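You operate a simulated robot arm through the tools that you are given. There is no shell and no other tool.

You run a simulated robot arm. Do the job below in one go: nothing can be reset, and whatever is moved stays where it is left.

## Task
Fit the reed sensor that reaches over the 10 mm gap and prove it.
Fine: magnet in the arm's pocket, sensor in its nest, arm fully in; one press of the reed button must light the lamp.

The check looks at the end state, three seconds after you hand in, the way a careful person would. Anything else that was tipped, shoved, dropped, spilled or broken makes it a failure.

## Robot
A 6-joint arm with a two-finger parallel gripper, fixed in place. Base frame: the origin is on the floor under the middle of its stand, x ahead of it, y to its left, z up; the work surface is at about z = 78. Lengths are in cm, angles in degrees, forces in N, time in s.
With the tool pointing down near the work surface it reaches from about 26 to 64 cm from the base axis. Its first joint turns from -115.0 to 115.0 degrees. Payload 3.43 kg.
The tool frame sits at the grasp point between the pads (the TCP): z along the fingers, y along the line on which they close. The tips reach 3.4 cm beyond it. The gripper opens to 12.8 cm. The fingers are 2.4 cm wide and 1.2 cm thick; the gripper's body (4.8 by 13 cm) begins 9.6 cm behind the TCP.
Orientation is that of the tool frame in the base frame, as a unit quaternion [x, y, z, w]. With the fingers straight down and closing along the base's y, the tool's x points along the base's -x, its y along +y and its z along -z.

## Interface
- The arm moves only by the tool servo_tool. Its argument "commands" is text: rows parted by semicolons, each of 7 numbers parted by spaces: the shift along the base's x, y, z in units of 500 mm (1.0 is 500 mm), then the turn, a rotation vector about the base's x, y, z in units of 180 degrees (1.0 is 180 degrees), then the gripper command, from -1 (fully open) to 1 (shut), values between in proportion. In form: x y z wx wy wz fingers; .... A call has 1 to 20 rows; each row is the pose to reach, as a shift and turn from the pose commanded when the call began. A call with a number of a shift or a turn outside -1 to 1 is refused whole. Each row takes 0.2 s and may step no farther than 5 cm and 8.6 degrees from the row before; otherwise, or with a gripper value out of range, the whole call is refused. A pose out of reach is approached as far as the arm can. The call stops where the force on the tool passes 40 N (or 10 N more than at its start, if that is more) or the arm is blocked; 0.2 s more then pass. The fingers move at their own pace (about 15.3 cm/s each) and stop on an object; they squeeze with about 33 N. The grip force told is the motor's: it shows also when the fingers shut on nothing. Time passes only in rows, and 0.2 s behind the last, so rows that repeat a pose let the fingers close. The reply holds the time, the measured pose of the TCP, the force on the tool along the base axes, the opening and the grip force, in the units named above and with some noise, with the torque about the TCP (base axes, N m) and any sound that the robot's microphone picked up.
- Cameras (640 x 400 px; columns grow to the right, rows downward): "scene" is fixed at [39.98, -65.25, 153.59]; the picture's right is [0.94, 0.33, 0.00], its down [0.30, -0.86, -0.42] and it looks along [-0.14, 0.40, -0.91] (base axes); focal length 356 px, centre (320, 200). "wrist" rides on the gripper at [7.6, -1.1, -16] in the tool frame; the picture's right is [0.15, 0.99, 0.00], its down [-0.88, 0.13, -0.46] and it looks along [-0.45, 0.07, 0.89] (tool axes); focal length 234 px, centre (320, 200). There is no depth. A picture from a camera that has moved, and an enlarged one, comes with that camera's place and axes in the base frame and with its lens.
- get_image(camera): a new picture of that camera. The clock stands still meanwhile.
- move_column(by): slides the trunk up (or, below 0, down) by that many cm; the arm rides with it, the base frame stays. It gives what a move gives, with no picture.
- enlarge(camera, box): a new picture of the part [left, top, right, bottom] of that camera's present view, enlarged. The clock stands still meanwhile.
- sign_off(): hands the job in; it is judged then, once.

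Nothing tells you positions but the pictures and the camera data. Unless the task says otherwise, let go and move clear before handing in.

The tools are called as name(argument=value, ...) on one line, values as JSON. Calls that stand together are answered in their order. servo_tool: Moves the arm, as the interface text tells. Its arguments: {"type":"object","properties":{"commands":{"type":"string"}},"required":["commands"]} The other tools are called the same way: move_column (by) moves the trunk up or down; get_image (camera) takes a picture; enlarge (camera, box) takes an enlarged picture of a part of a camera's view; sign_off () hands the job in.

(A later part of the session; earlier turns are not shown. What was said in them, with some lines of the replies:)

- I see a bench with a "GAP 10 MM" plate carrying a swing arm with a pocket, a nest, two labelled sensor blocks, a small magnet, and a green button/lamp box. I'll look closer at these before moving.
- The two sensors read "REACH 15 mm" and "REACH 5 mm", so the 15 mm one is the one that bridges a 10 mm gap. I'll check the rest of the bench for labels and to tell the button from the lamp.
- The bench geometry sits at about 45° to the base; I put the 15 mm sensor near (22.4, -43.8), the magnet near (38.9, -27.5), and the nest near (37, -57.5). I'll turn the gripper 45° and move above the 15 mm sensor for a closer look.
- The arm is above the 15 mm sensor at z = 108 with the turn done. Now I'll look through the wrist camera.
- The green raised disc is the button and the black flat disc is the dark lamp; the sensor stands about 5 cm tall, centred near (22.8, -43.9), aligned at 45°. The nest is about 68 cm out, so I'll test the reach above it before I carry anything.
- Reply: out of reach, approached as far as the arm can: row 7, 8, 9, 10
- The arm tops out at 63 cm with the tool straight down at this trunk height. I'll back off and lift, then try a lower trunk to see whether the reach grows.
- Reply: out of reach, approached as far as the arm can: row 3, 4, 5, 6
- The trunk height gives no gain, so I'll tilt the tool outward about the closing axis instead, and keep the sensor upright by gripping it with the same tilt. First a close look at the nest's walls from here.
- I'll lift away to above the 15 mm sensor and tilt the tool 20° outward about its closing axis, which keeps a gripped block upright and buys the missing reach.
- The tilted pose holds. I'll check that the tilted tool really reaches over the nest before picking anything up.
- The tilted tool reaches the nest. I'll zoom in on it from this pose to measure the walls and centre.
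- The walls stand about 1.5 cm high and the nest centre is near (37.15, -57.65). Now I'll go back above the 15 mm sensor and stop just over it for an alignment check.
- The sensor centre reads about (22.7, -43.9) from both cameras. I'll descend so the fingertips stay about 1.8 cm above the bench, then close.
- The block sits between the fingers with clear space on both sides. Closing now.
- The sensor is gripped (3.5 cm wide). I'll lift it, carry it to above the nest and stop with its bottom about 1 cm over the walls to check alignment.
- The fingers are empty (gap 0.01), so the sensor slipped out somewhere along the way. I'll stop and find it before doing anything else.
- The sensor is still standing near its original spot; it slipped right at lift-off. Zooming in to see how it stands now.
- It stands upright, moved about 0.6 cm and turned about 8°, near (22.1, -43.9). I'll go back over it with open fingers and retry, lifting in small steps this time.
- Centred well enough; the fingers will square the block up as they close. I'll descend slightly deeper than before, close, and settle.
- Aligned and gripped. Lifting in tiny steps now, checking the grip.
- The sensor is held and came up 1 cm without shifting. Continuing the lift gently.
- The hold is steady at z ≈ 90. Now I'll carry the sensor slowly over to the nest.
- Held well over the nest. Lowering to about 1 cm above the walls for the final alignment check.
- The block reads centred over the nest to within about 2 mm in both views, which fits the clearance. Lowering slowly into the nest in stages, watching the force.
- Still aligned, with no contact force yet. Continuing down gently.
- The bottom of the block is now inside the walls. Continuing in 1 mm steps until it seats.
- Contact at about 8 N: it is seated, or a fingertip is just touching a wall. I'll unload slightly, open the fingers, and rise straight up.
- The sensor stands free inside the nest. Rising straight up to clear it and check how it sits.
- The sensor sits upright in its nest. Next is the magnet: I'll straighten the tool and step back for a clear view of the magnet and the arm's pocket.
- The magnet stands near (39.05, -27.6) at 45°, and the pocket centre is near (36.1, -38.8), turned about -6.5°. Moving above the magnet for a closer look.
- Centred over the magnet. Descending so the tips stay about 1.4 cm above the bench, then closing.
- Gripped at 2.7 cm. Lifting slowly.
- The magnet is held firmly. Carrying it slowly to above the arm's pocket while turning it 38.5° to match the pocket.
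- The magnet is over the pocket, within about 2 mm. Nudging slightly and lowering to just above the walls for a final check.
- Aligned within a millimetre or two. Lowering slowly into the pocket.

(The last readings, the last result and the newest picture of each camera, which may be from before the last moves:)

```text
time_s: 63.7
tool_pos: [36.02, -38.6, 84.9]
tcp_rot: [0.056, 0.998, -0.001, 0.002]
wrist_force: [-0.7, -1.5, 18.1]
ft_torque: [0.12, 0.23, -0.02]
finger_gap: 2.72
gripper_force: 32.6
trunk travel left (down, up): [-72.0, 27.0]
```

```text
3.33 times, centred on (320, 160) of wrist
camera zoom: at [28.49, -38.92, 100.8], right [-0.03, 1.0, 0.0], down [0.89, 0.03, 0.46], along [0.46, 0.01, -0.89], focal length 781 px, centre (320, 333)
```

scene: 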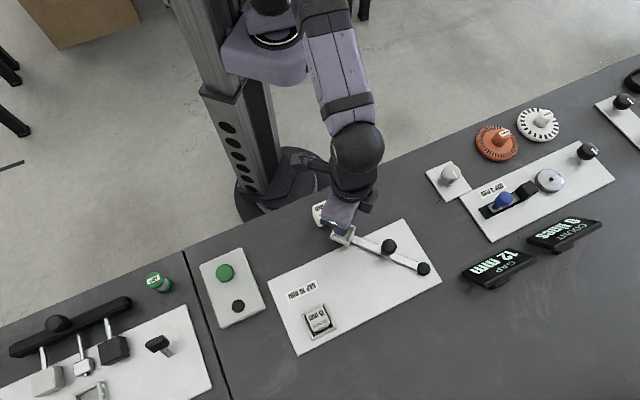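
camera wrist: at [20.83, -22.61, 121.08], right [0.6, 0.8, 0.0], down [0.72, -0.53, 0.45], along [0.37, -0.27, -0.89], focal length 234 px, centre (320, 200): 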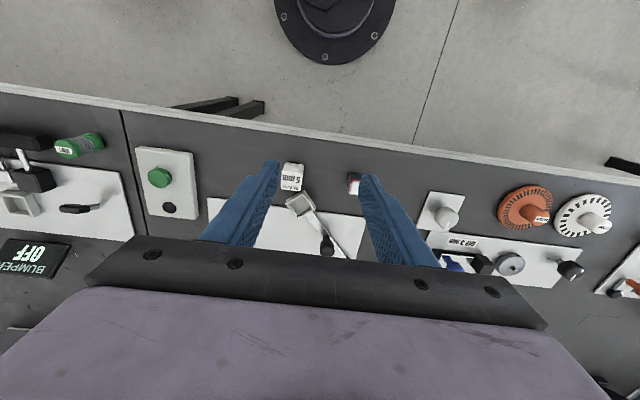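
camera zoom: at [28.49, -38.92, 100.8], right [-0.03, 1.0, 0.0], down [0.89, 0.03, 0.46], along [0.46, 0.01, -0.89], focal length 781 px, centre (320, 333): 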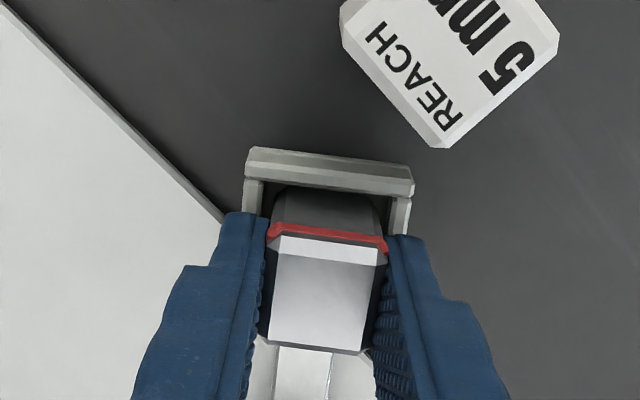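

There's an 18 N contact sooner than I expected, offset toward the pocket's -x side. I'll look closely before going on.

enlarge(camera="wrist", box=[290, 130, 350, 175])

enlarge(camera="scene", box=[325, 215, 375, 250])

```text
8.89 times, centred on (320, 152) of wrist
camera zoom: at [28.49, -38.92, 100.8], right [-0.03, 1.0, 0.0], down [0.89, 0.03, 0.46], along [0.46, 0.01, -0.89], focal length 2082 px, centre (320, 622)
```

zoom: 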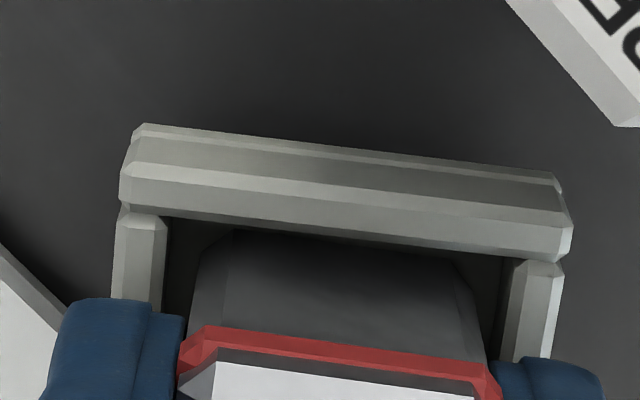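

```text
11.43 times, centred on (350, 232) of scene
camera zoom: at [39.98, -65.25, 153.59], right [0.94, 0.33, 0.0], down [0.3, -0.86, -0.42], along [-0.14, 0.4, -0.91], focal length 4075 px, centre (-23, -171)
```

zoom: 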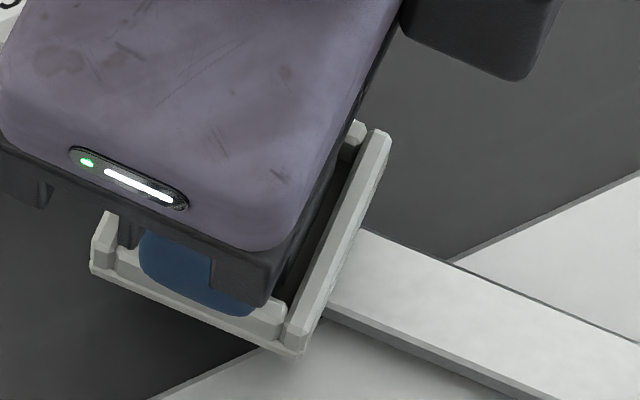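

The magnet's lower edge seems to be catching the -x wall of the pocket, and the pocket is about 2° less turned than I assumed. I'll lift 4 mm, shift 2.5 mm along the arm, correct the yaw, and try again.

servo_tool(commands="0 0 0.004 0 0 0 1; 0 0 0.008 0 0 0 1; 0.002 0 0.008 0 0 0.004 1; 0.004 -0.0004 0.008 0 0 0.008 1; 0.005 -0.0006 0.008 0 0 0.01 1; 0.005 -0.0006 0.008 0 0 0.01 1")

enlarge(camera="wrist", box=[290, 130, 350, 175])

enlarge(camera="scene", box=[325, 215, 445, 295])

```text
time_s: 65.1
tool_pos: [36.41, -38.8, 85.11]
tcp_rot: [0.04, 0.999, 0.0, -0.001]
wrist_force: [-0.1, 0.4, -1.8]
ft_torque: [0.01, -0.02, 0.03]
finger_gap: 2.76
gripper_force: 33.1
trunk travel left (down, up): [-72.0, 27.0]
```

```text
8.89 times, centred on (320, 152) of wrist
camera zoom: at [28.86, -39.27, 100.99], right [-0.07, 1.0, 0.0], down [0.89, 0.06, 0.46], along [0.45, 0.03, -0.89], focal length 2082 px, centre (320, 622)
```

zoom: 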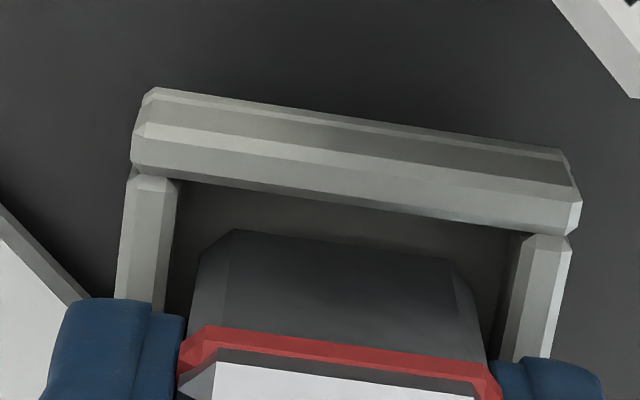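

```text
5.00 times, centred on (385, 255) of scene
camera zoom: at [39.98, -65.25, 153.59], right [0.94, 0.33, 0.0], down [0.3, -0.86, -0.42], along [-0.14, 0.4, -0.91], focal length 1783 px, centre (-5, -75)
```

zoom: 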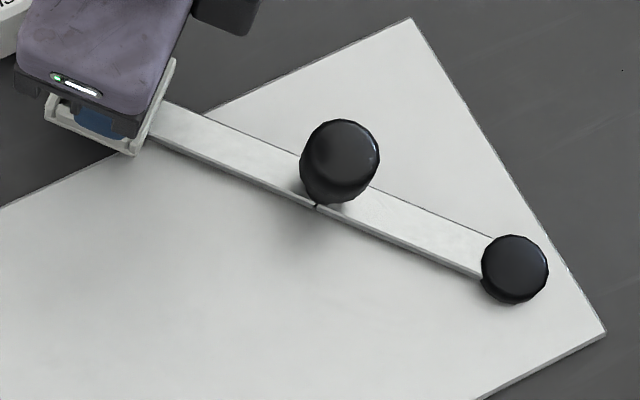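

Now the gaps look even on all visible sides and the edges are parallel. Lowering again gently.

servo_tool(commands="0 0 -0.002 0 0 0 1; 0 0 -0.004 0 0 0 1; 0 0 -0.006 0 0 0 1; 0 0 -0.008 0 0 0 1; 0 0 -0.008 0 0 0 1")

enlarge(camera="wrist", box=[290, 130, 350, 175])

```text
time_s: 66.3
tool_pos: [36.32, -38.76, 84.89]
tcp_rot: [0.041, 0.999, -0.002, 0.002]
wrist_force: [-0.9, 0.2, 15.9]
ft_torque: [0.09, 0.2, -0.04]
finger_gap: 2.76
gripper_force: 32.7
trunk travel left (down, up): [-72.0, 27.0]
```

```text
8.89 times, centred on (320, 152) of wrist
camera zoom: at [28.79, -39.22, 100.8], right [-0.07, 1.0, 0.0], down [0.89, 0.06, 0.46], along [0.46, 0.03, -0.89], focal length 2082 px, centre (320, 622)
```

zoom: 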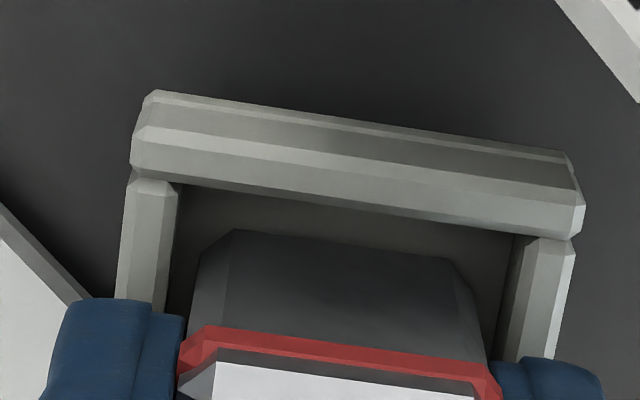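

The contact came at the same height after the shift, with clear gaps on the visible sides, so the magnet is resting on the pocket floor. I'll unload and open the fingers gently.

servo_tool(commands="0 0 0.001 0 0 0 1; 0 0 0.002 0 0 0 1; 0 0 0.002 0 0 0 0.55; 0 0 0.002 0 0 0 0.5; 0 0 0.002 0 0 0 0.42; 0 0 0.002 0 0 0 0.3; 0 0 0.002 0 0 0 0.2; 0 0 0.002 0 0 0 0.2")

enlarge(camera="wrist", box=[270, 120, 370, 190])

enlarge(camera="scene", box=[310, 200, 410, 265])

```text
time_s: 68.1
tool_pos: [36.39, -38.7, 84.83]
tcp_rot: [0.042, 0.999, 0.001, 0.001]
wrist_force: [-0.1, 0.6, 0.5]
ft_torque: [0.01, -0.01, -0.02]
finger_gap: 5.13
gripper_force: 0.0
trunk travel left (down, up): [-72.0, 27.0]
```

```text
5.71 times, centred on (320, 155) of wrist
camera zoom: at [28.85, -39.25, 100.73], right [-0.07, 1.0, 0.0], down [0.89, 0.06, 0.46], along [0.45, 0.03, -0.89], focal length 1338 px, centre (320, 457)
```

zoom: 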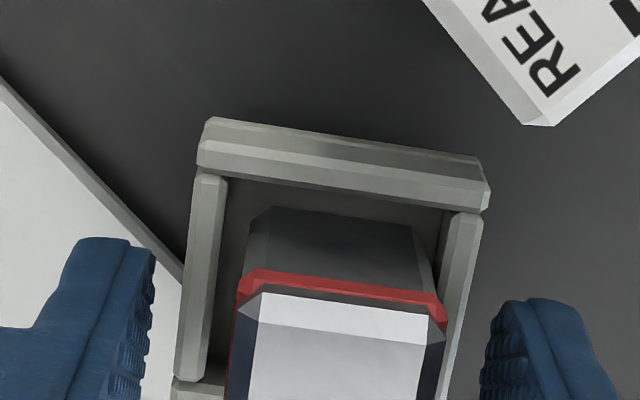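

```text
6.15 times, centred on (360, 232) of scene
camera zoom: at [39.98, -65.25, 153.59], right [0.94, 0.33, 0.0], down [0.3, -0.86, -0.42], along [-0.14, 0.4, -0.91], focal length 2194 px, centre (74, 0)
```

zoom: 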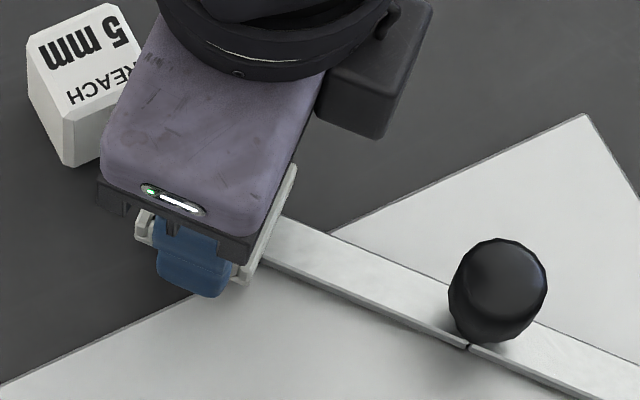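

The magnet stands free in the pocket. Rising straight up and backing off for a clear view.

servo_tool(commands="0 0 0.01 0 0 0 0.2; 0 0 0.03 0 0 0 0.2; 0 0 0.08 0 0 0 0.2; 0 0 0.15 0 0 0 0.2; 0 0 0.23 0 0 0 0.2; 0 0 0.3 0 0 0 0.2; -0.03 0.07 0.32 0 0 0 0.2; -0.06 0.15 0.32 0 0 0 0.2; -0.09 0.23 0.32 0 0 0 0.2; -0.12 0.3 0.32 0 0 0 0.2; -0.12 0.3 0.32 0 0 0 0.2")

enlarge(camera="scene", box=[300, 190, 460, 290])

enlarge(camera="scene", box=[320, 205, 370, 255])

get_image(camera="scene")

```text
time_s: 70.5
tool_pos: [30.44, -23.83, 100.64]
tcp_rot: [0.041, 0.999, 0.0, 0.0]
wrist_force: [-0.3, 0.9, 0.1]
ft_torque: [0.04, -0.01, 0.01]
finger_gap: 5.15
gripper_force: 0.1
trunk travel left (down, up): [-72.0, 27.0]
```

```text
4.00 times, centred on (380, 240) of scene
camera zoom: at [39.98, -65.25, 153.59], right [0.94, 0.33, 0.0], down [0.3, -0.86, -0.42], along [-0.14, 0.4, -0.91], focal length 1426 px, centre (80, 40)
```

zoom: 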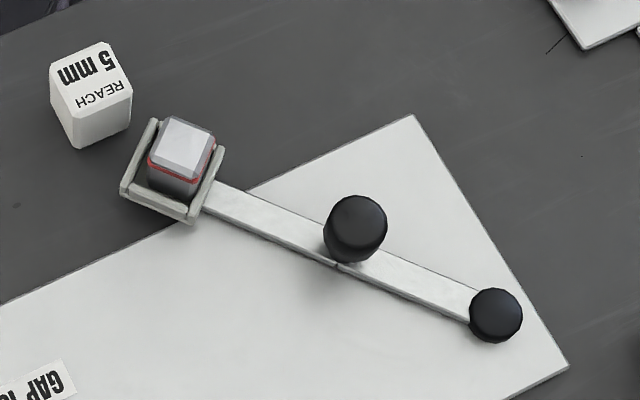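

```text
8.00 times, centred on (345, 230) of scene
camera zoom: at [39.98, -65.25, 153.59], right [0.94, 0.33, 0.0], down [0.3, -0.86, -0.42], along [-0.14, 0.4, -0.91], focal length 2852 px, centre (120, -40)
```

zoom: 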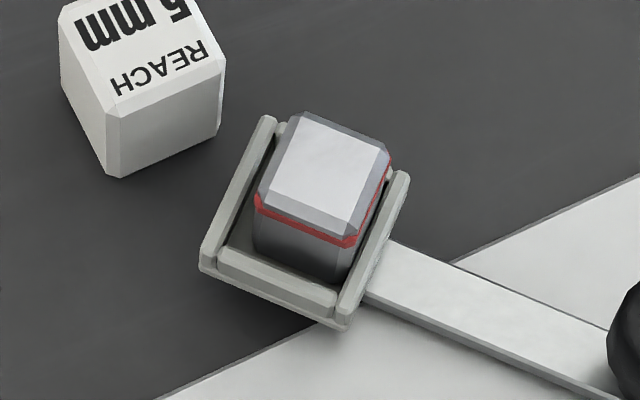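

```text
taken
```

scene: 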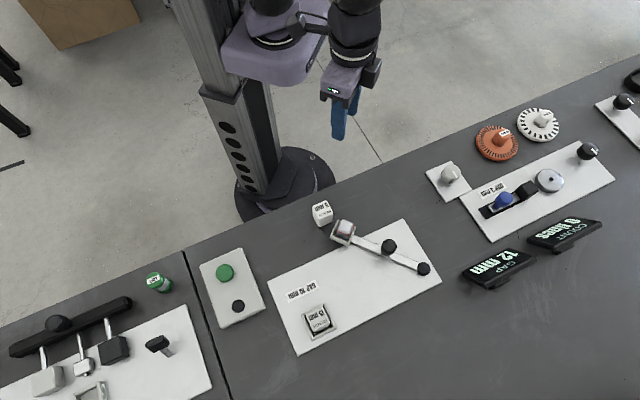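

The magnet stands upright in the pocket. Next I'll swing the arm in by its knob (about (45.9, -39.6), top at z ≈ 84.5, pivot near (54.25, -41)). I'll turn the gripper so two slightly opened fingertips form a V that pushes the knob.

servo_tool(commands="0.0316 -0.0253 -0.0058 0 0 -0.0428 0.6; 0.0632 -0.0507 -0.0116 0 0 -0.0856 0.6875; 0.0948 -0.076 -0.0174 0 0 -0.1284 0.6875; 0.1264 -0.1013 -0.0232 0 0 -0.1712 0.6875; 0.158 -0.1267 -0.029 0 0 -0.214 0.6875; 0.1896 -0.152 -0.0348 0 0 -0.2568 0.6875; 0.2212 -0.1773 -0.0406 0 0 -0.2996 0.6875; 0.2528 -0.2027 -0.0464 0 0 -0.3424 0.6875; 0.2844 -0.228 -0.052 0 0 -0.385 0.6875; 0.2844 -0.228 -0.052 0 0 -0.385 0.6875")

get_image(camera="wrist")

get_image(camera="scene")

```text
time_s: 72.7
tool_pos: [44.54, -35.12, 98.17]
tcp_rot: [0.602, 0.798, 0.0, -0.001]
wrist_force: [-0.4, -1.2, 0.4]
ft_torque: [0.0, 0.01, -0.02]
finger_gap: 2.01
gripper_force: 0.0
trunk travel left (down, up): [-72.0, 27.0]
```

```text
taken
camera wrist: at [41.54, -28.21, 114.09], right [0.91, 0.41, 0.0], down [0.37, -0.81, 0.46], along [0.19, -0.42, -0.89], focal length 234 px, centre (320, 200)
```

wrist: 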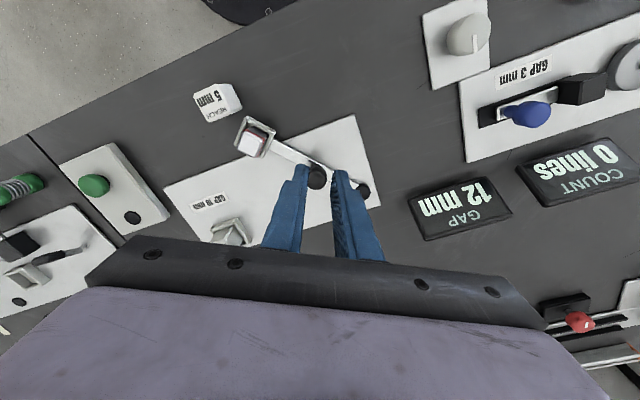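

```text
taken
```

scene: 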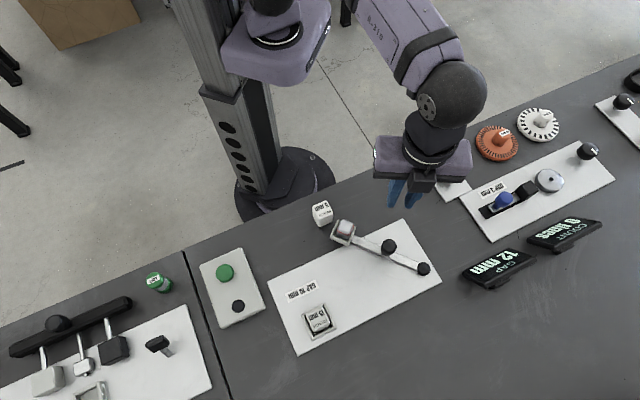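

servo_tool(commands="0 0 -0.05 -0.036 -0.0102 0 0.6875; 0 0 -0.1 -0.072 -0.0205 0 0.6875; 0 0 -0.16 -0.1068 -0.0307 0 0.6875; 0 0 -0.16 -0.1068 -0.0307 0 0.6875")

get_image(camera="wrist")

enlarge(camera="scene", box=[330, 180, 450, 290])

```text
time_s: 73.7
tool_pos: [44.65, -35.14, 90.12]
tcp_rot: [0.592, 0.786, -0.105, 0.14]
wrist_force: [-0.1, -0.3, -0.3]
ft_torque: [0.02, -0.01, 0.04]
finger_gap: 2.0
gripper_force: 0.1
trunk travel left (down, up): [-72.0, 27.0]
```

```text
taken
camera wrist: at [40.2, -23.36, 102.51], right [0.91, 0.41, -0.05], down [0.31, -0.61, 0.73], along [0.27, -0.68, -0.68], focal length 234 px, centre (320, 200)
```

wrist: 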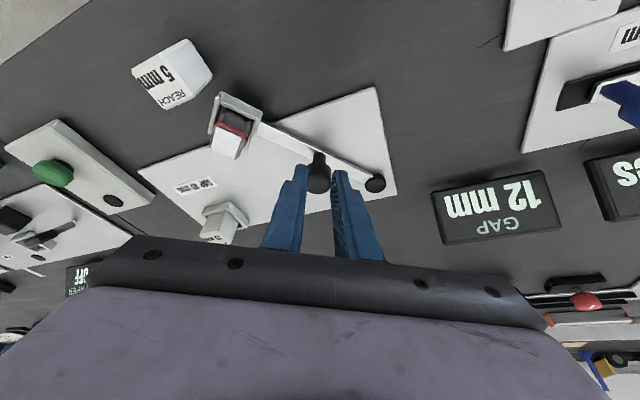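

```text
3.64 times, centred on (390, 235) of scene
camera zoom: at [39.98, -65.25, 153.59], right [0.94, 0.33, 0.0], down [0.3, -0.86, -0.42], along [-0.14, 0.4, -0.91], focal length 1296 px, centre (66, 73)
```

zoom: 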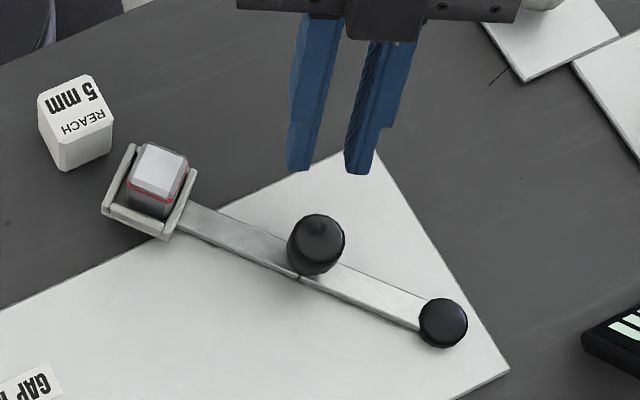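

enlarge(camera="wrist", box=[240, 110, 400, 220])

```text
3.64 times, centred on (320, 165) of wrist
camera zoom: at [40.2, -23.36, 102.51], right [0.91, 0.41, -0.05], down [0.31, -0.61, 0.73], along [0.27, -0.68, -0.68], focal length 852 px, centre (320, 327)
```

zoom: 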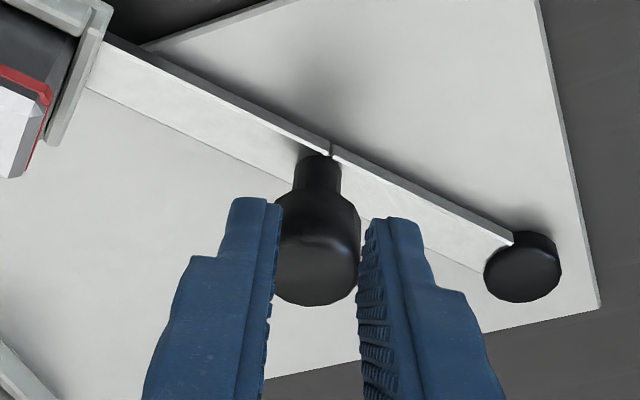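

The knob head spans roughly z 81.5–84.5 and sits in line with the finger gap. Lowering and closing in to just short of contact.

servo_tool(commands="0 0 -0.05 0 0 0 0.6875; 0 0 -0.0984 0 0 0 0.6875; 0.004 -0.014 -0.0984 0 0 0 0.6875; 0.0075 -0.026 -0.0984 0 0 0 0.6875; 0.0075 -0.026 -0.0984 0 0 0 0.6875")

enlarge(camera="wrist", box=[240, 110, 400, 220])

enlarge(camera="scene", box=[330, 180, 450, 290])

```text
time_s: 74.9
tool_pos: [45.06, -36.57, 85.33]
tcp_rot: [0.593, 0.786, -0.104, 0.139]
wrist_force: [0.1, -0.5, -0.1]
ft_torque: [0.04, 0.0, 0.0]
finger_gap: 2.0
gripper_force: 0.1
trunk travel left (down, up): [-72.0, 27.0]
```

```text
3.64 times, centred on (320, 165) of wrist
camera zoom: at [40.57, -24.7, 97.63], right [0.91, 0.41, -0.05], down [0.31, -0.61, 0.73], along [0.27, -0.68, -0.68], focal length 852 px, centre (320, 327)
```

zoom: 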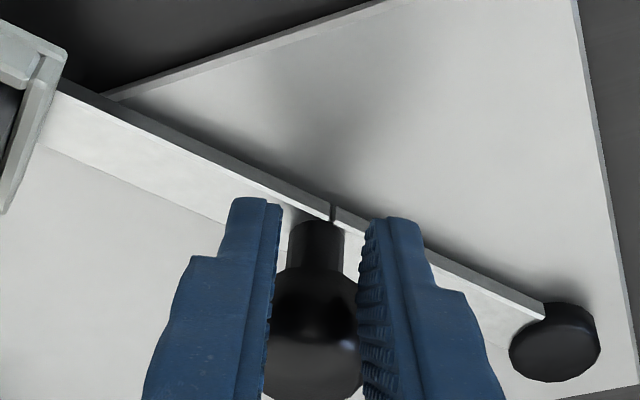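

```text
3.64 times, centred on (390, 235) of scene
camera zoom: at [39.98, -65.25, 153.59], right [0.94, 0.33, 0.0], down [0.3, -0.86, -0.42], along [-0.14, 0.4, -0.91], focal length 1296 px, centre (66, 73)
```

zoom: 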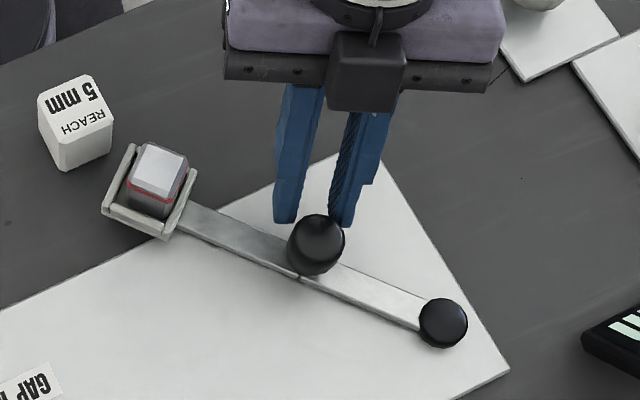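

Just short of contact. Now pushing the knob gently along its arc for the first 18°.

servo_tool(commands="0 -0.007 0 0 0 0 0.6875; -0.0004 -0.014 0 0 0 0 0.6875; -0.001 -0.0224 0 0 0 0 0.6875; -0.0012 -0.0313 0 0 0 0 0.6875; -0.0014 -0.0402 0 0 0 0 0.6875; -0.001 -0.049 0 0 0 0 0.6875; 0.0002 -0.0578 0 0 0 0 0.6875; 0.0002 -0.0578 0 0 0 0 0.6875")

enlarge(camera="wrist", box=[240, 110, 400, 220])

enlarge(camera="scene", box=[310, 190, 450, 290])

```text
time_s: 76.7
tool_pos: [44.97, -39.23, 85.21]
tcp_rot: [0.593, 0.786, -0.105, 0.139]
wrist_force: [-0.4, -0.8, 1.0]
ft_torque: [0.01, 0.03, 0.03]
finger_gap: 1.98
gripper_force: 0.1
trunk travel left (down, up): [-72.0, 27.0]
```

```text
3.64 times, centred on (320, 165) of wrist
camera zoom: at [40.53, -27.55, 97.59], right [0.91, 0.41, -0.05], down [0.31, -0.61, 0.73], along [0.27, -0.68, -0.68], focal length 852 px, centre (320, 327)
```

zoom: 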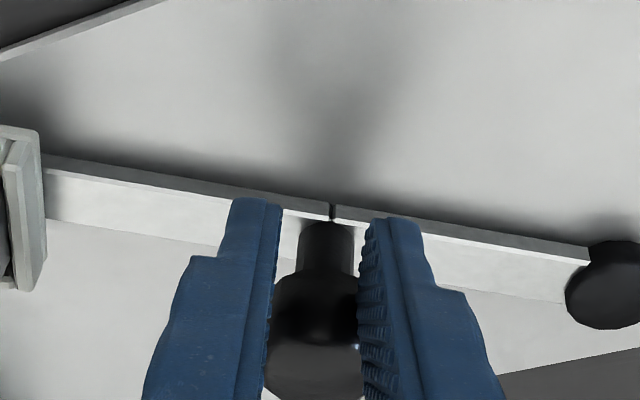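

```text
4.00 times, centred on (380, 240) of scene
camera zoom: at [39.98, -65.25, 153.59], right [0.94, 0.33, 0.0], down [0.3, -0.86, -0.42], along [-0.14, 0.4, -0.91], focal length 1426 px, centre (80, 40)
```

zoom: 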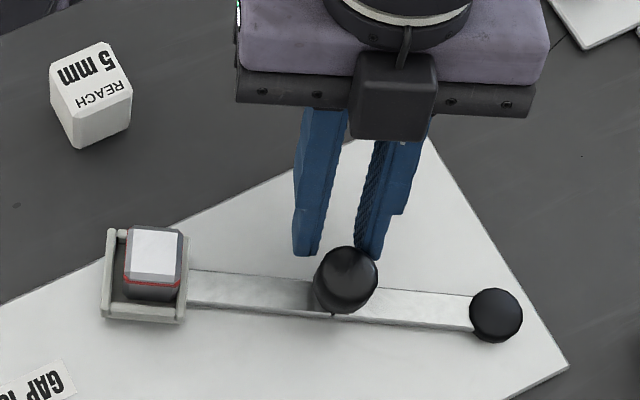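

The arm swings freely with almost no force. Continuing along the arc.

servo_tool(commands="0.0017 -0.0087 0 0 0 0 0.6875; 0.0034 -0.0174 0 0 0 0 0.6875; 0.0059 -0.026 0 0 0 0 0.6875; 0.0086 -0.0344 0 0 0 0 0.6875; 0.012 -0.0427 0 0 0 0 0.6875; 0.0156 -0.0506 0 0 0 0 0.6875; 0.0198 -0.0585 0 0 0 0 0.6875; 0.0242 -0.0662 0 0 0 0 0.6875; 0.0242 -0.0662 0 0 0 0 0.6875")

enlarge(camera="wrist", box=[240, 110, 400, 220])

enlarge(camera="scene", box=[280, 200, 460, 340])

```text
time_s: 78.7
tool_pos: [46.26, -42.68, 85.29]
tcp_rot: [0.594, 0.786, -0.105, 0.139]
wrist_force: [0.3, -0.2, 0.3]
ft_torque: [-0.01, 0.0, 0.0]
finger_gap: 1.98
gripper_force: 0.0
trunk travel left (down, up): [-72.0, 27.0]
```

```text
3.64 times, centred on (320, 165) of wrist
camera zoom: at [41.77, -30.88, 97.64], right [0.91, 0.41, -0.05], down [0.31, -0.61, 0.73], along [0.27, -0.68, -0.68], focal length 852 px, centre (320, 327)
```

zoom: 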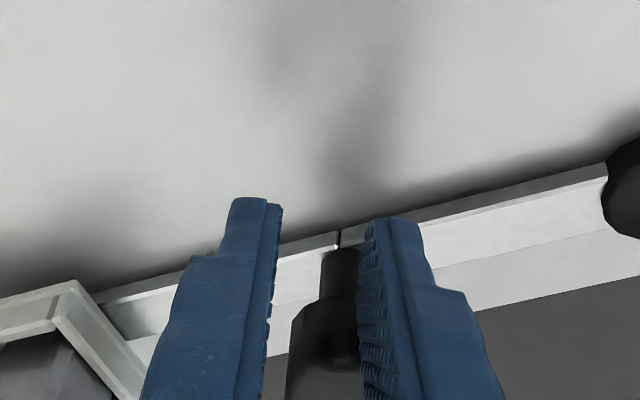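

```text
2.86 times, centred on (370, 270) of scene
camera zoom: at [39.98, -65.25, 153.59], right [0.94, 0.33, 0.0], down [0.3, -0.86, -0.42], along [-0.14, 0.4, -0.91], focal length 1019 px, centre (177, 0)
```

zoom: 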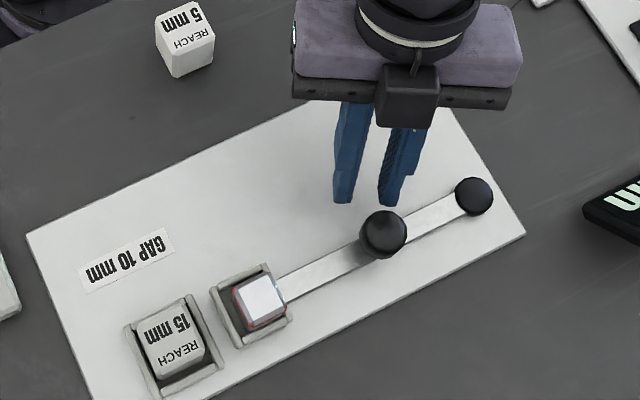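

The arm has run ahead of the fingers and now appears lined up with the nest (about 224° against 224.2° expected). I'll realign the fingers behind the knob and press gently to confirm it's against its stop.

servo_tool(commands="0.0092 0.0026 0 0 0 0 0.6875; 0.0184 0.0053 0 0 0 0 0.6875; 0.0201 -0.0005 0 0 0 0 0.6875; 0.0217 -0.0063 0 0 0 0 0.6875; 0.0217 -0.0063 0 0 0 0 0.6875")

enlarge(camera="scene", box=[280, 200, 460, 340])

enlarge(camera="wrist", box=[240, 110, 400, 220])

```text
time_s: 79.9
tool_pos: [47.23, -42.89, 85.32]
tcp_rot: [0.593, 0.786, -0.104, 0.139]
wrist_force: [0.5, 0.8, -0.8]
ft_torque: [0.01, -0.03, 0.01]
finger_gap: 2.03
gripper_force: 0.1
trunk travel left (down, up): [-72.0, 27.0]
```

```text
2.86 times, centred on (370, 270) of scene
camera zoom: at [39.98, -65.25, 153.59], right [0.94, 0.33, 0.0], down [0.3, -0.86, -0.42], along [-0.14, 0.4, -0.91], focal length 1019 px, centre (177, 0)
```

zoom: 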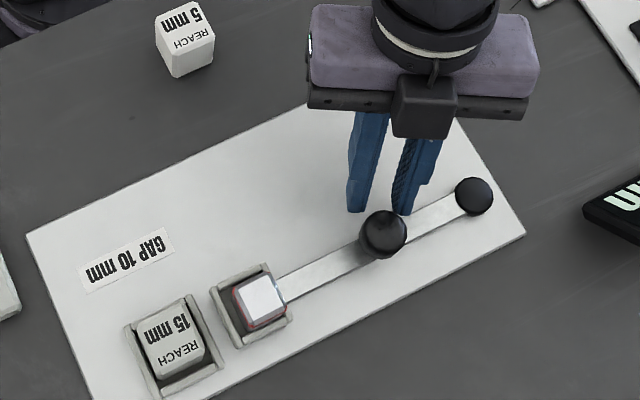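

```text
3.64 times, centred on (320, 165) of wrist
camera zoom: at [42.85, -31.17, 97.62], right [0.91, 0.41, -0.05], down [0.31, -0.61, 0.73], along [0.27, -0.68, -0.68], focal length 852 px, centre (320, 327)
```

zoom: 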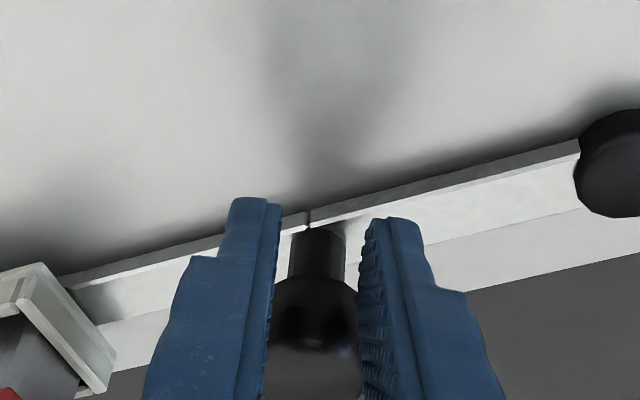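

servo_tool(commands="0.0014 -0.0042 0 0 0 0 0.6875; 0.0028 -0.0084 0 0 0 0 0.6875; 0.0042 -0.0126 0 0 0 0 0.6875; 0.0056 -0.0168 0 0 0 0 0.6875; 0.0056 -0.0168 0 0 0 0 0.6875")

enlarge(camera="scene", box=[280, 200, 460, 340])

```text
time_s: 81.1
tool_pos: [47.79, -43.84, 85.27]
tcp_rot: [0.592, 0.787, -0.104, 0.139]
wrist_force: [5.1, 3.7, -1.4]
ft_torque: [0.12, -0.06, 0.14]
finger_gap: 2.3
gripper_force: 3.1
trunk travel left (down, up): [-72.0, 27.0]
```

```text
2.86 times, centred on (370, 270) of scene
camera zoom: at [39.98, -65.25, 153.59], right [0.94, 0.33, 0.0], down [0.3, -0.86, -0.42], along [-0.14, 0.4, -0.91], focal length 1019 px, centre (177, 0)
```

zoom: 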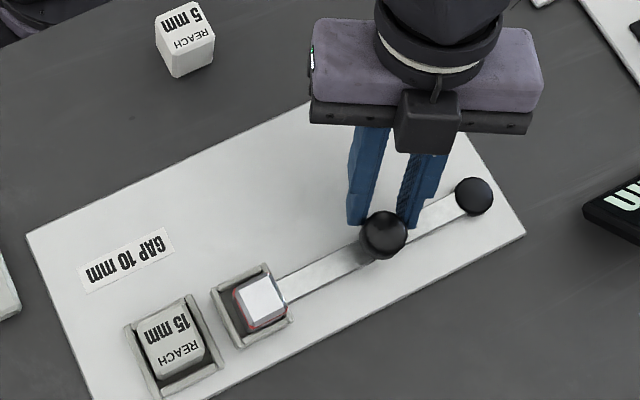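

The knob wedged sideways on one finger (force mostly along the arm), so that wasn't a clean press. I'll back off, turn the tool to face the arm's true tangent (-48°), and press squarely.

servo_tool(commands="-0.004 0.0144 0 0 0 0 0.6875; -0.0082 0.0288 0 0 0 0 0.6875; -0.017 0.0243 0 0 0 0.036 0.6875; -0.026 0.0198 0 0 0 0.072 0.6875; -0.035 0.0148 0 0 0 0.108 0.6875; -0.044 0.0098 0 0 0 0.144 0.6875; -0.044 0.0098 0 0 0 0.144 0.6875")

enlarge(camera="wrist", box=[240, 110, 400, 220])

enlarge(camera="scene", box=[280, 200, 460, 340])

```text
time_s: 82.7
tool_pos: [45.41, -43.29, 85.19]
tcp_rot: [0.401, 0.899, -0.07, 0.159]
wrist_force: [0.7, -0.6, 0.5]
ft_torque: [0.02, 0.01, -0.02]
finger_gap: 2.01
gripper_force: 0.0
trunk travel left (down, up): [-72.0, 27.0]
```

```text
3.64 times, centred on (320, 165) of wrist
camera zoom: at [36.22, -34.74, 97.61], right [0.64, 0.76, -0.05], down [0.55, -0.41, 0.73], along [0.54, -0.5, -0.68], focal length 852 px, centre (320, 327)
```

zoom: 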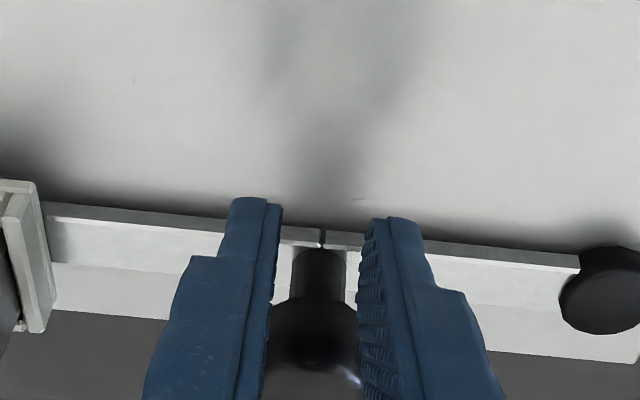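

```text
2.86 times, centred on (370, 270) of scene
camera zoom: at [39.98, -65.25, 153.59], right [0.94, 0.33, 0.0], down [0.3, -0.86, -0.42], along [-0.14, 0.4, -0.91], focal length 1019 px, centre (177, 0)
```

zoom: 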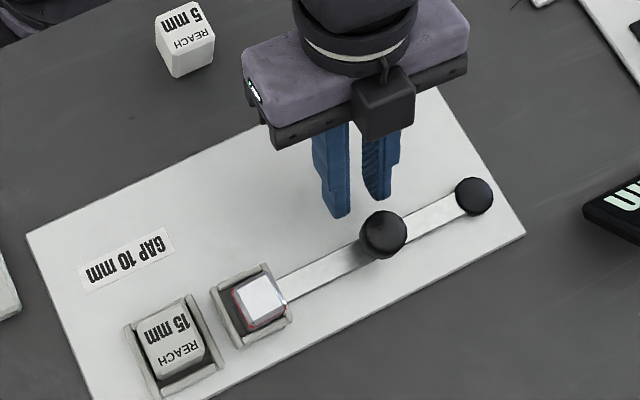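

Now the knob is squarely in front of the finger gap. Pressing along the tangent.

servo_tool(commands="0.004 -0.0045 0 0 0 0 0.6875; 0.008 -0.009 0 0 0 0 0.6875; 0.012 -0.0134 0 0 0 0 0.6875; 0.016 -0.0178 0 0 0 0 0.6875; 0.0188 -0.0208 0 0 0 0 0.6875; 0.0188 -0.0208 0 0 0 0 0.6875")

enlarge(camera="scene", box=[280, 200, 460, 340])

```text
time_s: 84.1
tool_pos: [46.17, -44.16, 85.14]
tcp_rot: [0.401, 0.9, -0.07, 0.157]
wrist_force: [-4.2, 8.8, -2.0]
ft_torque: [0.24, 0.19, 0.11]
finger_gap: 2.09
gripper_force: 0.8
trunk travel left (down, up): [-72.0, 27.0]
```

```text
2.86 times, centred on (370, 270) of scene
camera zoom: at [39.98, -65.25, 153.59], right [0.94, 0.33, 0.0], down [0.3, -0.86, -0.42], along [-0.14, 0.4, -0.91], focal length 1019 px, centre (177, 0)
```

zoom: 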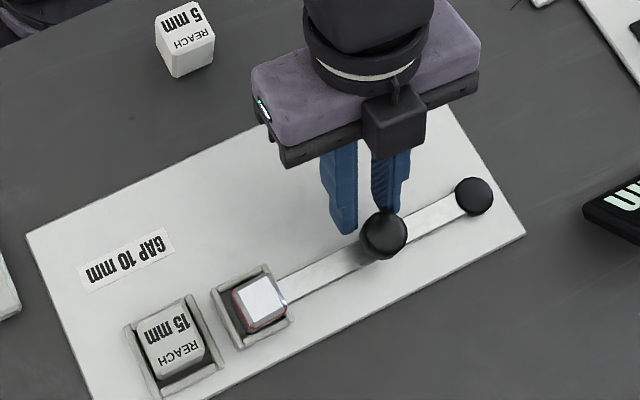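

The arm resists with about 9 N and doesn't move, so it's on its stop: fully in. Backing off and rising clear.

servo_tool(commands="-0.006 0.0067 0 0 0 0 0.6875; -0.014 0.0156 0 0 0 0 0.6875; -0.03 0.0334 0 0 0 0 0.6875; -0.04 0.0446 0.04 0 0 0 0.6875; -0.04 0.0446 0.12 0 0 0 0.6875; -0.04 0.0446 0.2 0 0 0 0.6875; -0.04 0.0446 0.28 0 0 0 0.6875; -0.04 0.0446 0.28 0 0 0 0.6875")

enlarge(camera="scene", box=[280, 200, 460, 340])

get_image(camera="scene")

```text
time_s: 85.9
tool_pos: [44.46, -42.02, 99.4]
tcp_rot: [0.402, 0.899, -0.071, 0.158]
wrist_force: [0.3, -0.7, 0.9]
ft_torque: [-0.01, 0.03, 0.0]
finger_gap: 2.02
gripper_force: 0.0
trunk travel left (down, up): [-72.0, 27.0]
```

```text
2.86 times, centred on (370, 270) of scene
camera zoom: at [39.98, -65.25, 153.59], right [0.94, 0.33, 0.0], down [0.3, -0.86, -0.42], along [-0.14, 0.4, -0.91], focal length 1019 px, centre (177, 0)
```

zoom: 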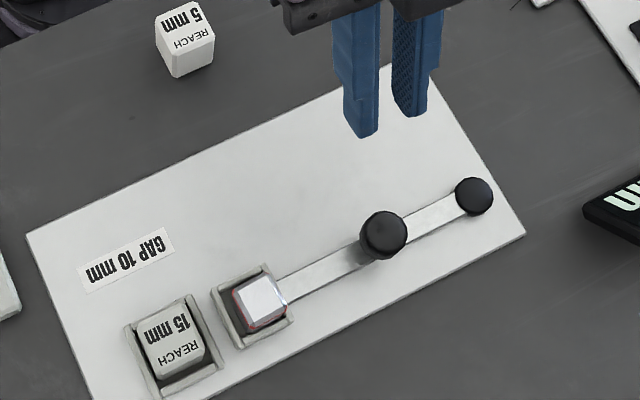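

```text
taken
```

scene: 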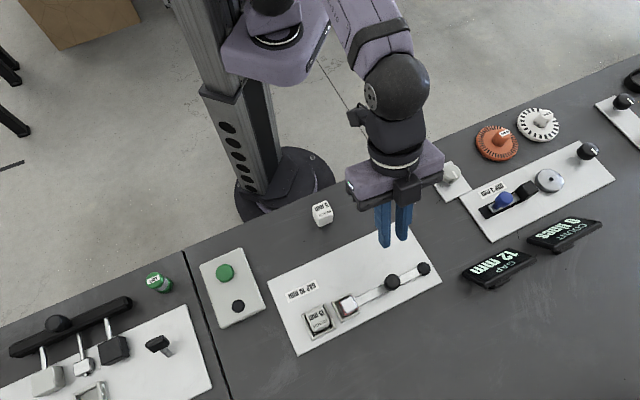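

enlarge(camera="scene", box=[290, 275, 370, 345])

enlarge(camera="scene", box=[190, 240, 280, 335])

```text
5.71 times, centred on (330, 310) of scene
camera zoom: at [39.98, -65.25, 153.59], right [0.94, 0.33, 0.0], down [0.3, -0.86, -0.42], along [-0.14, 0.4, -0.91], focal length 2037 px, centre (263, -429)
```

zoom: 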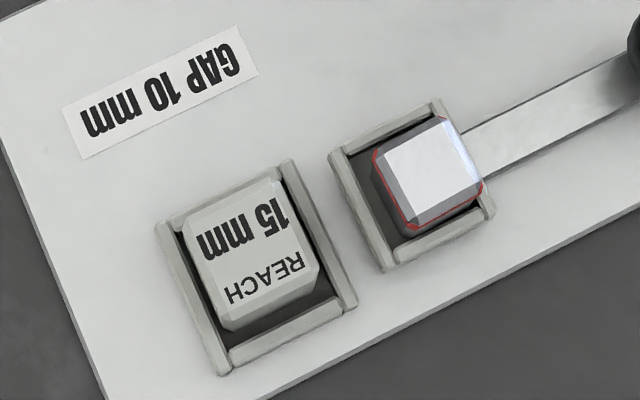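

```text
4.21 times, centred on (235, 288) of scene
camera zoom: at [39.98, -65.25, 153.59], right [0.94, 0.33, 0.0], down [0.3, -0.86, -0.42], along [-0.14, 0.4, -0.91], focal length 1501 px, centre (678, -168)
```

zoom: 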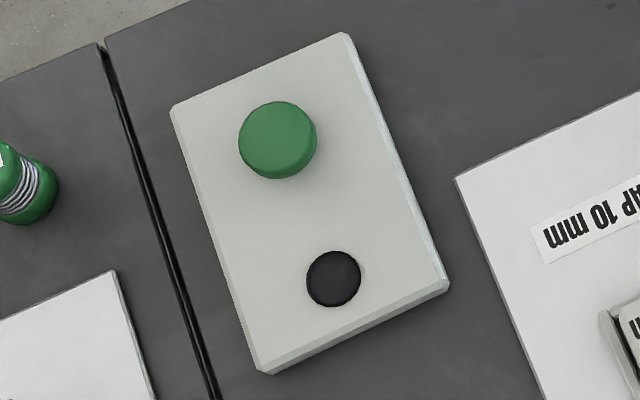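

Magnet, sensor and arm are all in place. Now the proof: I'll close the fingers, straighten the tool, and move above the green button near (16.1, -55.45), top at z ≈ 81.3.

servo_tool(commands="-0.063 -0.0298 -0.0053 0.02 0.018 0 1; -0.126 -0.0597 -0.0107 0.04 0.036 0 1; -0.189 -0.0895 -0.016 0.06 0.054 0 1; -0.252 -0.1194 -0.0213 0.0826 0.0743 0 1; -0.315 -0.1492 -0.0267 0.0826 0.0743 0 1; -0.378 -0.1791 -0.032 0.0826 0.0743 0 1; -0.441 -0.2089 -0.0373 0.0826 0.0743 0 1; -0.504 -0.2388 -0.0427 0.0826 0.0743 0 1; -0.567 -0.2686 -0.048 0.0826 0.0743 0 1; -0.567 -0.2686 -0.12 0.0826 0.0743 0 1; -0.567 -0.2686 -0.12 0.0826 0.0743 0 1")

get_image(camera="wrist")

enlarge(camera="scene", box=[170, 210, 290, 320])

```text
time_s: 88.3
tool_pos: [16.03, -55.57, 93.4]
tcp_rot: [0.407, 0.913, 0.0, 0.0]
wrist_force: [-0.7, 0.1, -1.1]
ft_torque: [-0.01, 0.04, 0.02]
finger_gap: 0.01
gripper_force: 32.9
trunk travel left (down, up): [-72.0, 27.0]
```

```text
taken
camera wrist: at [10.17, -50.64, 109.34], right [0.64, 0.77, 0.0], down [0.69, -0.57, 0.46], along [0.35, -0.29, -0.89], focal length 234 px, centre (320, 200)
```

wrist: 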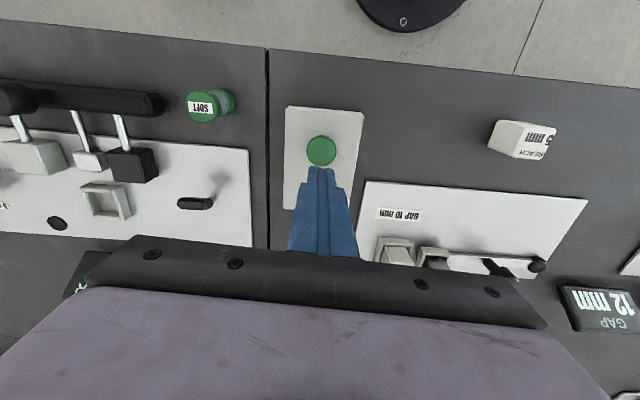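

```text
3.64 times, centred on (230, 265) of scene
camera zoom: at [39.98, -65.25, 153.59], right [0.94, 0.33, 0.0], down [0.3, -0.86, -0.42], along [-0.14, 0.4, -0.91], focal length 1296 px, centre (647, -36)
```

zoom: 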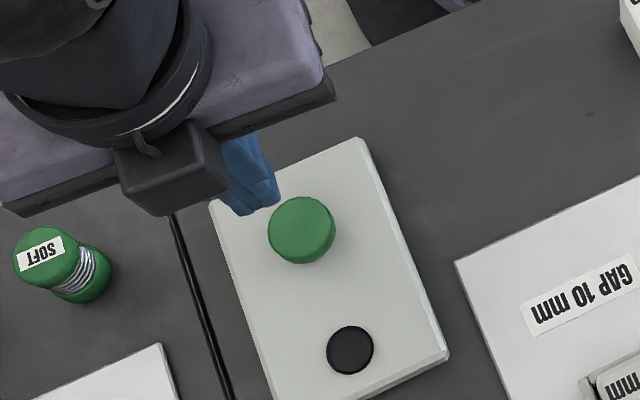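

The fingertips are centred over the button. Descending to just above it.

servo_tool(commands="0 0.003 -0.05 0 0 0 1; 0 0.003 -0.1 0 0 0 1; 0 0.003 -0.14 0 0 0 1; 0 0.003 -0.15 0 0 0 1; 0 0.003 -0.15 0 0 0 1")

enlarge(camera="scene", box=[170, 230, 290, 330])

enlarge(camera="wrist", box=[270, 110, 370, 190])

```text
time_s: 89.5
tool_pos: [16.0, -55.41, 85.83]
tcp_rot: [0.408, 0.913, 0.001, 0.0]
wrist_force: [-0.1, -0.8, 0.0]
ft_torque: [0.04, 0.02, 0.0]
finger_gap: 0.0
gripper_force: 32.9
trunk travel left (down, up): [-72.0, 27.0]
```

```text
4.00 times, centred on (230, 280) of scene
camera zoom: at [39.98, -65.25, 153.59], right [0.94, 0.33, 0.0], down [0.3, -0.86, -0.42], along [-0.14, 0.4, -0.91], focal length 1426 px, centre (680, -120)
```

zoom: 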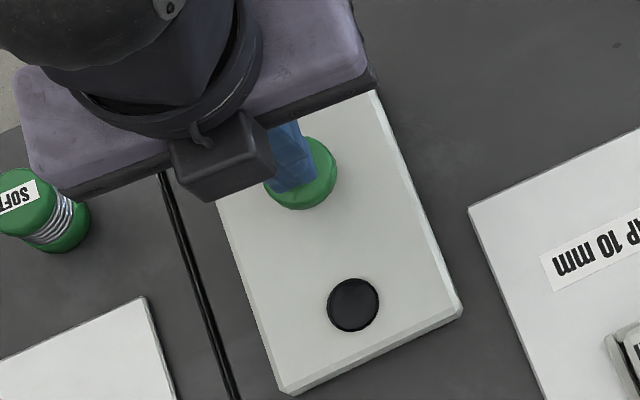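

```text
5.00 times, centred on (320, 150) of wrist
camera zoom: at [10.17, -50.53, 101.71], right [0.64, 0.77, 0.0], down [0.69, -0.57, 0.46], along [0.35, -0.29, -0.89], focal length 1171 px, centre (320, 450)
```

zoom: 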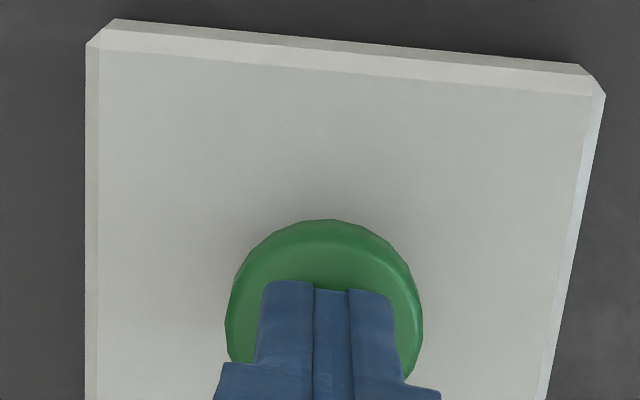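

Fingertips are right over the button. Pressing slowly.

servo_tool(commands="0 0 -0.003 0 0 0 1; 0 0 -0.006 0 0 0 1; 0 0 -0.009 0 0 0 1; 0 0 -0.012 0 0 0 1; 0 0 -0.015 0 0 0 1; 0 0 -0.018 0 0 0 1; 0 0 -0.021 0 0 0 1; 0 0 -0.024 0 0 0 1; 0 0 -0.024 0 0 0 1")

enlarge(camera="scene", box=[170, 230, 290, 330])

```text
time_s: 91.5
tool_pos: [15.99, -55.55, 84.77]
tcp_rot: [0.408, 0.913, -0.002, 0.001]
wrist_force: [2.4, -2.7, 15.5]
ft_torque: [-0.06, -0.01, 0.01]
finger_gap: 0.0
gripper_force: 32.7
trunk travel left (down, up): [-72.0, 27.0]
heard: click
```

```text
4.00 times, centred on (230, 280) of scene
camera zoom: at [39.98, -65.25, 153.59], right [0.94, 0.33, 0.0], down [0.3, -0.86, -0.42], along [-0.14, 0.4, -0.91], focal length 1426 px, centre (680, -120)
```

zoom: 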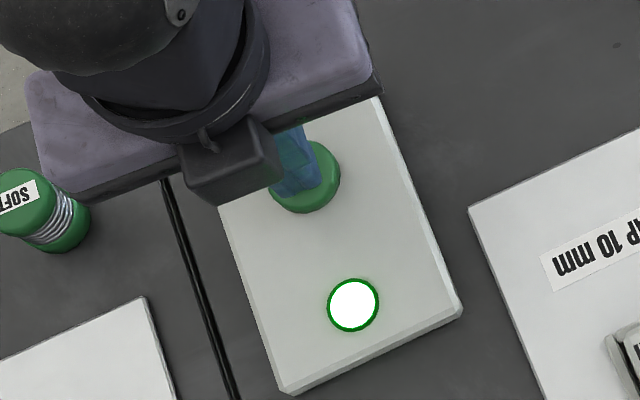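

A click sounded and the lamp is lit. Releasing straight up, without a second press.

servo_tool(commands="0 0 0.03 0 0 0 1; 0 0 0.09 0 0 0 1; 0 0 0.17 0 0 0 1; 0 0 0.25 0 0 0 1; 0.02 0.05 0.3 0 0 0 1; 0.06 0.12 0.3 0 0 0 1; 0.1 0.19 0.3 0 0 0 1; 0.14 0.26 0.3 0 0 0 1; 0.18 0.33 0.3 0 0 0 1; 0.18 0.33 0.3 0 0 0 0.5")

get_image(camera="scene")

enlarge(camera="scene", box=[180, 230, 450, 360])

```text
time_s: 93.7
tool_pos: [24.94, -38.93, 99.59]
tcp_rot: [0.408, 0.913, 0.0, 0.0]
wrist_force: [-0.5, 0.6, -0.4]
ft_torque: [0.02, 0.0, -0.02]
finger_gap: 3.19
gripper_force: 0.0
trunk travel left (down, up): [-72.0, 27.0]
```

```text
taken
```

scene: 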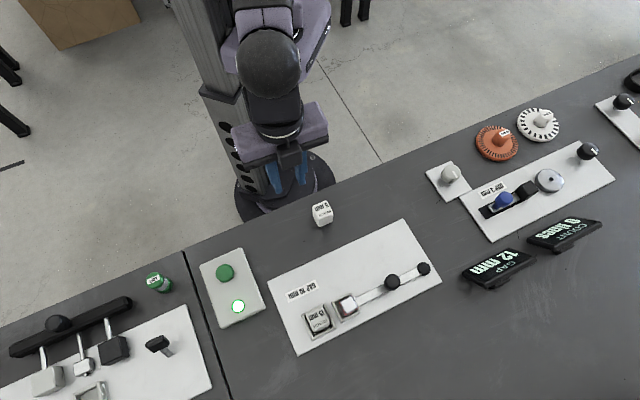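

```text
2.37 times, centred on (315, 295) of scene
camera zoom: at [39.98, -65.25, 153.59], right [0.94, 0.33, 0.0], down [0.3, -0.86, -0.42], along [-0.14, 0.4, -0.91], focal length 845 px, centre (332, -25)
```

zoom: 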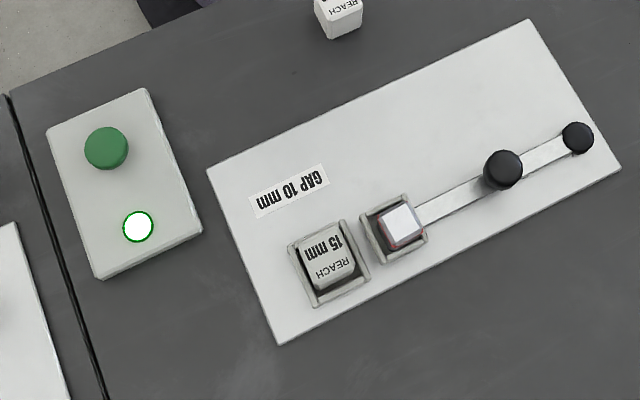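

The lamp stays lit after release, and everything else is where it was. One last look after a short wait.

servo_tool(commands="0 0 0 0 0 0 0.5; 0 0 0 0 0 0 0.5; 0 0 0 0 0 0 0.5; 0 0 0 0 0 0 0.5; 0 0 0 0 0 0 0.5; 0 0 0 0 0 0 0.5; 0 0 0 0 0 0 0.5; 0 0 0 0 0 0 0.5; 0 0 0 0 0 0 0.5; 0 0 0 0 0 0 0.5; 0 0 0 0 0 0 0.5; 0 0 0 0 0 0 0.5")

enlarge(camera="scene", box=[200, 240, 380, 350])

```text
time_s: 96.3
tool_pos: [24.84, -38.92, 99.68]
tcp_rot: [0.408, 0.913, 0.0, -0.001]
wrist_force: [0.0, -0.3, -0.9]
ft_torque: [0.03, 0.0, 0.0]
finger_gap: 3.2
gripper_force: 0.0
trunk travel left (down, up): [-72.0, 27.0]
```

```text
3.56 times, centred on (290, 295) of scene
camera zoom: at [39.98, -65.25, 153.59], right [0.94, 0.33, 0.0], down [0.3, -0.86, -0.42], along [-0.14, 0.4, -0.91], focal length 1268 px, centre (427, -138)
```

zoom: 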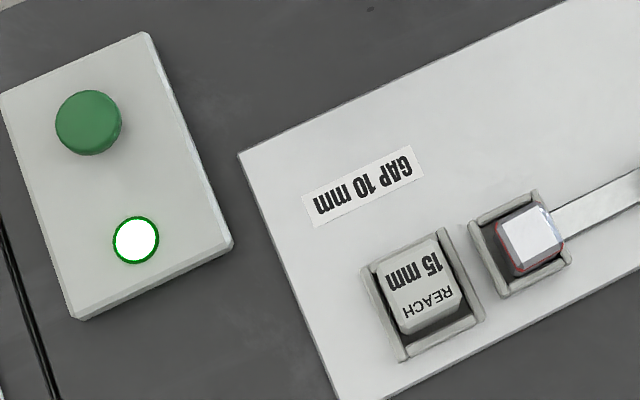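

The 15 mm sensor is in its nest, the magnet is in the arm's pocket, and the arm is fully in against its stop. One press lit the lamp and it's still lit. The gripper is empty and clear, so I'm handing in.

sign_off()

```text
The job is handed in.
```

The job is handed in, with the "REACH 15 mm" sensor fitted and proven: one press of the green button gave a click and lit the lamp. The lamp was still lit about five seconds after the press, when I last looked. I haven't seen the result of the check.

- **Sensor:** the 15 mm sensor stands upright in its nest. The 5 mm one can't bridge the 10 mm gap, so I left it where it was.
- **Magnet:** it stands upright in the arm's pocket.
- **Arm:** it is fully in. I pressed the knob toward the stop with about 9 N and it did not move.

On my first lift, the sensor slipped out of the gripper. It stayed upright but moved about 6 mm and turned about 8° on the bench. I gripped it again, lifted more slowly and carried it to the nest without trouble.

In the final pictures nothing else on the bench looked moved. The gripper is empty and clear of the bench.
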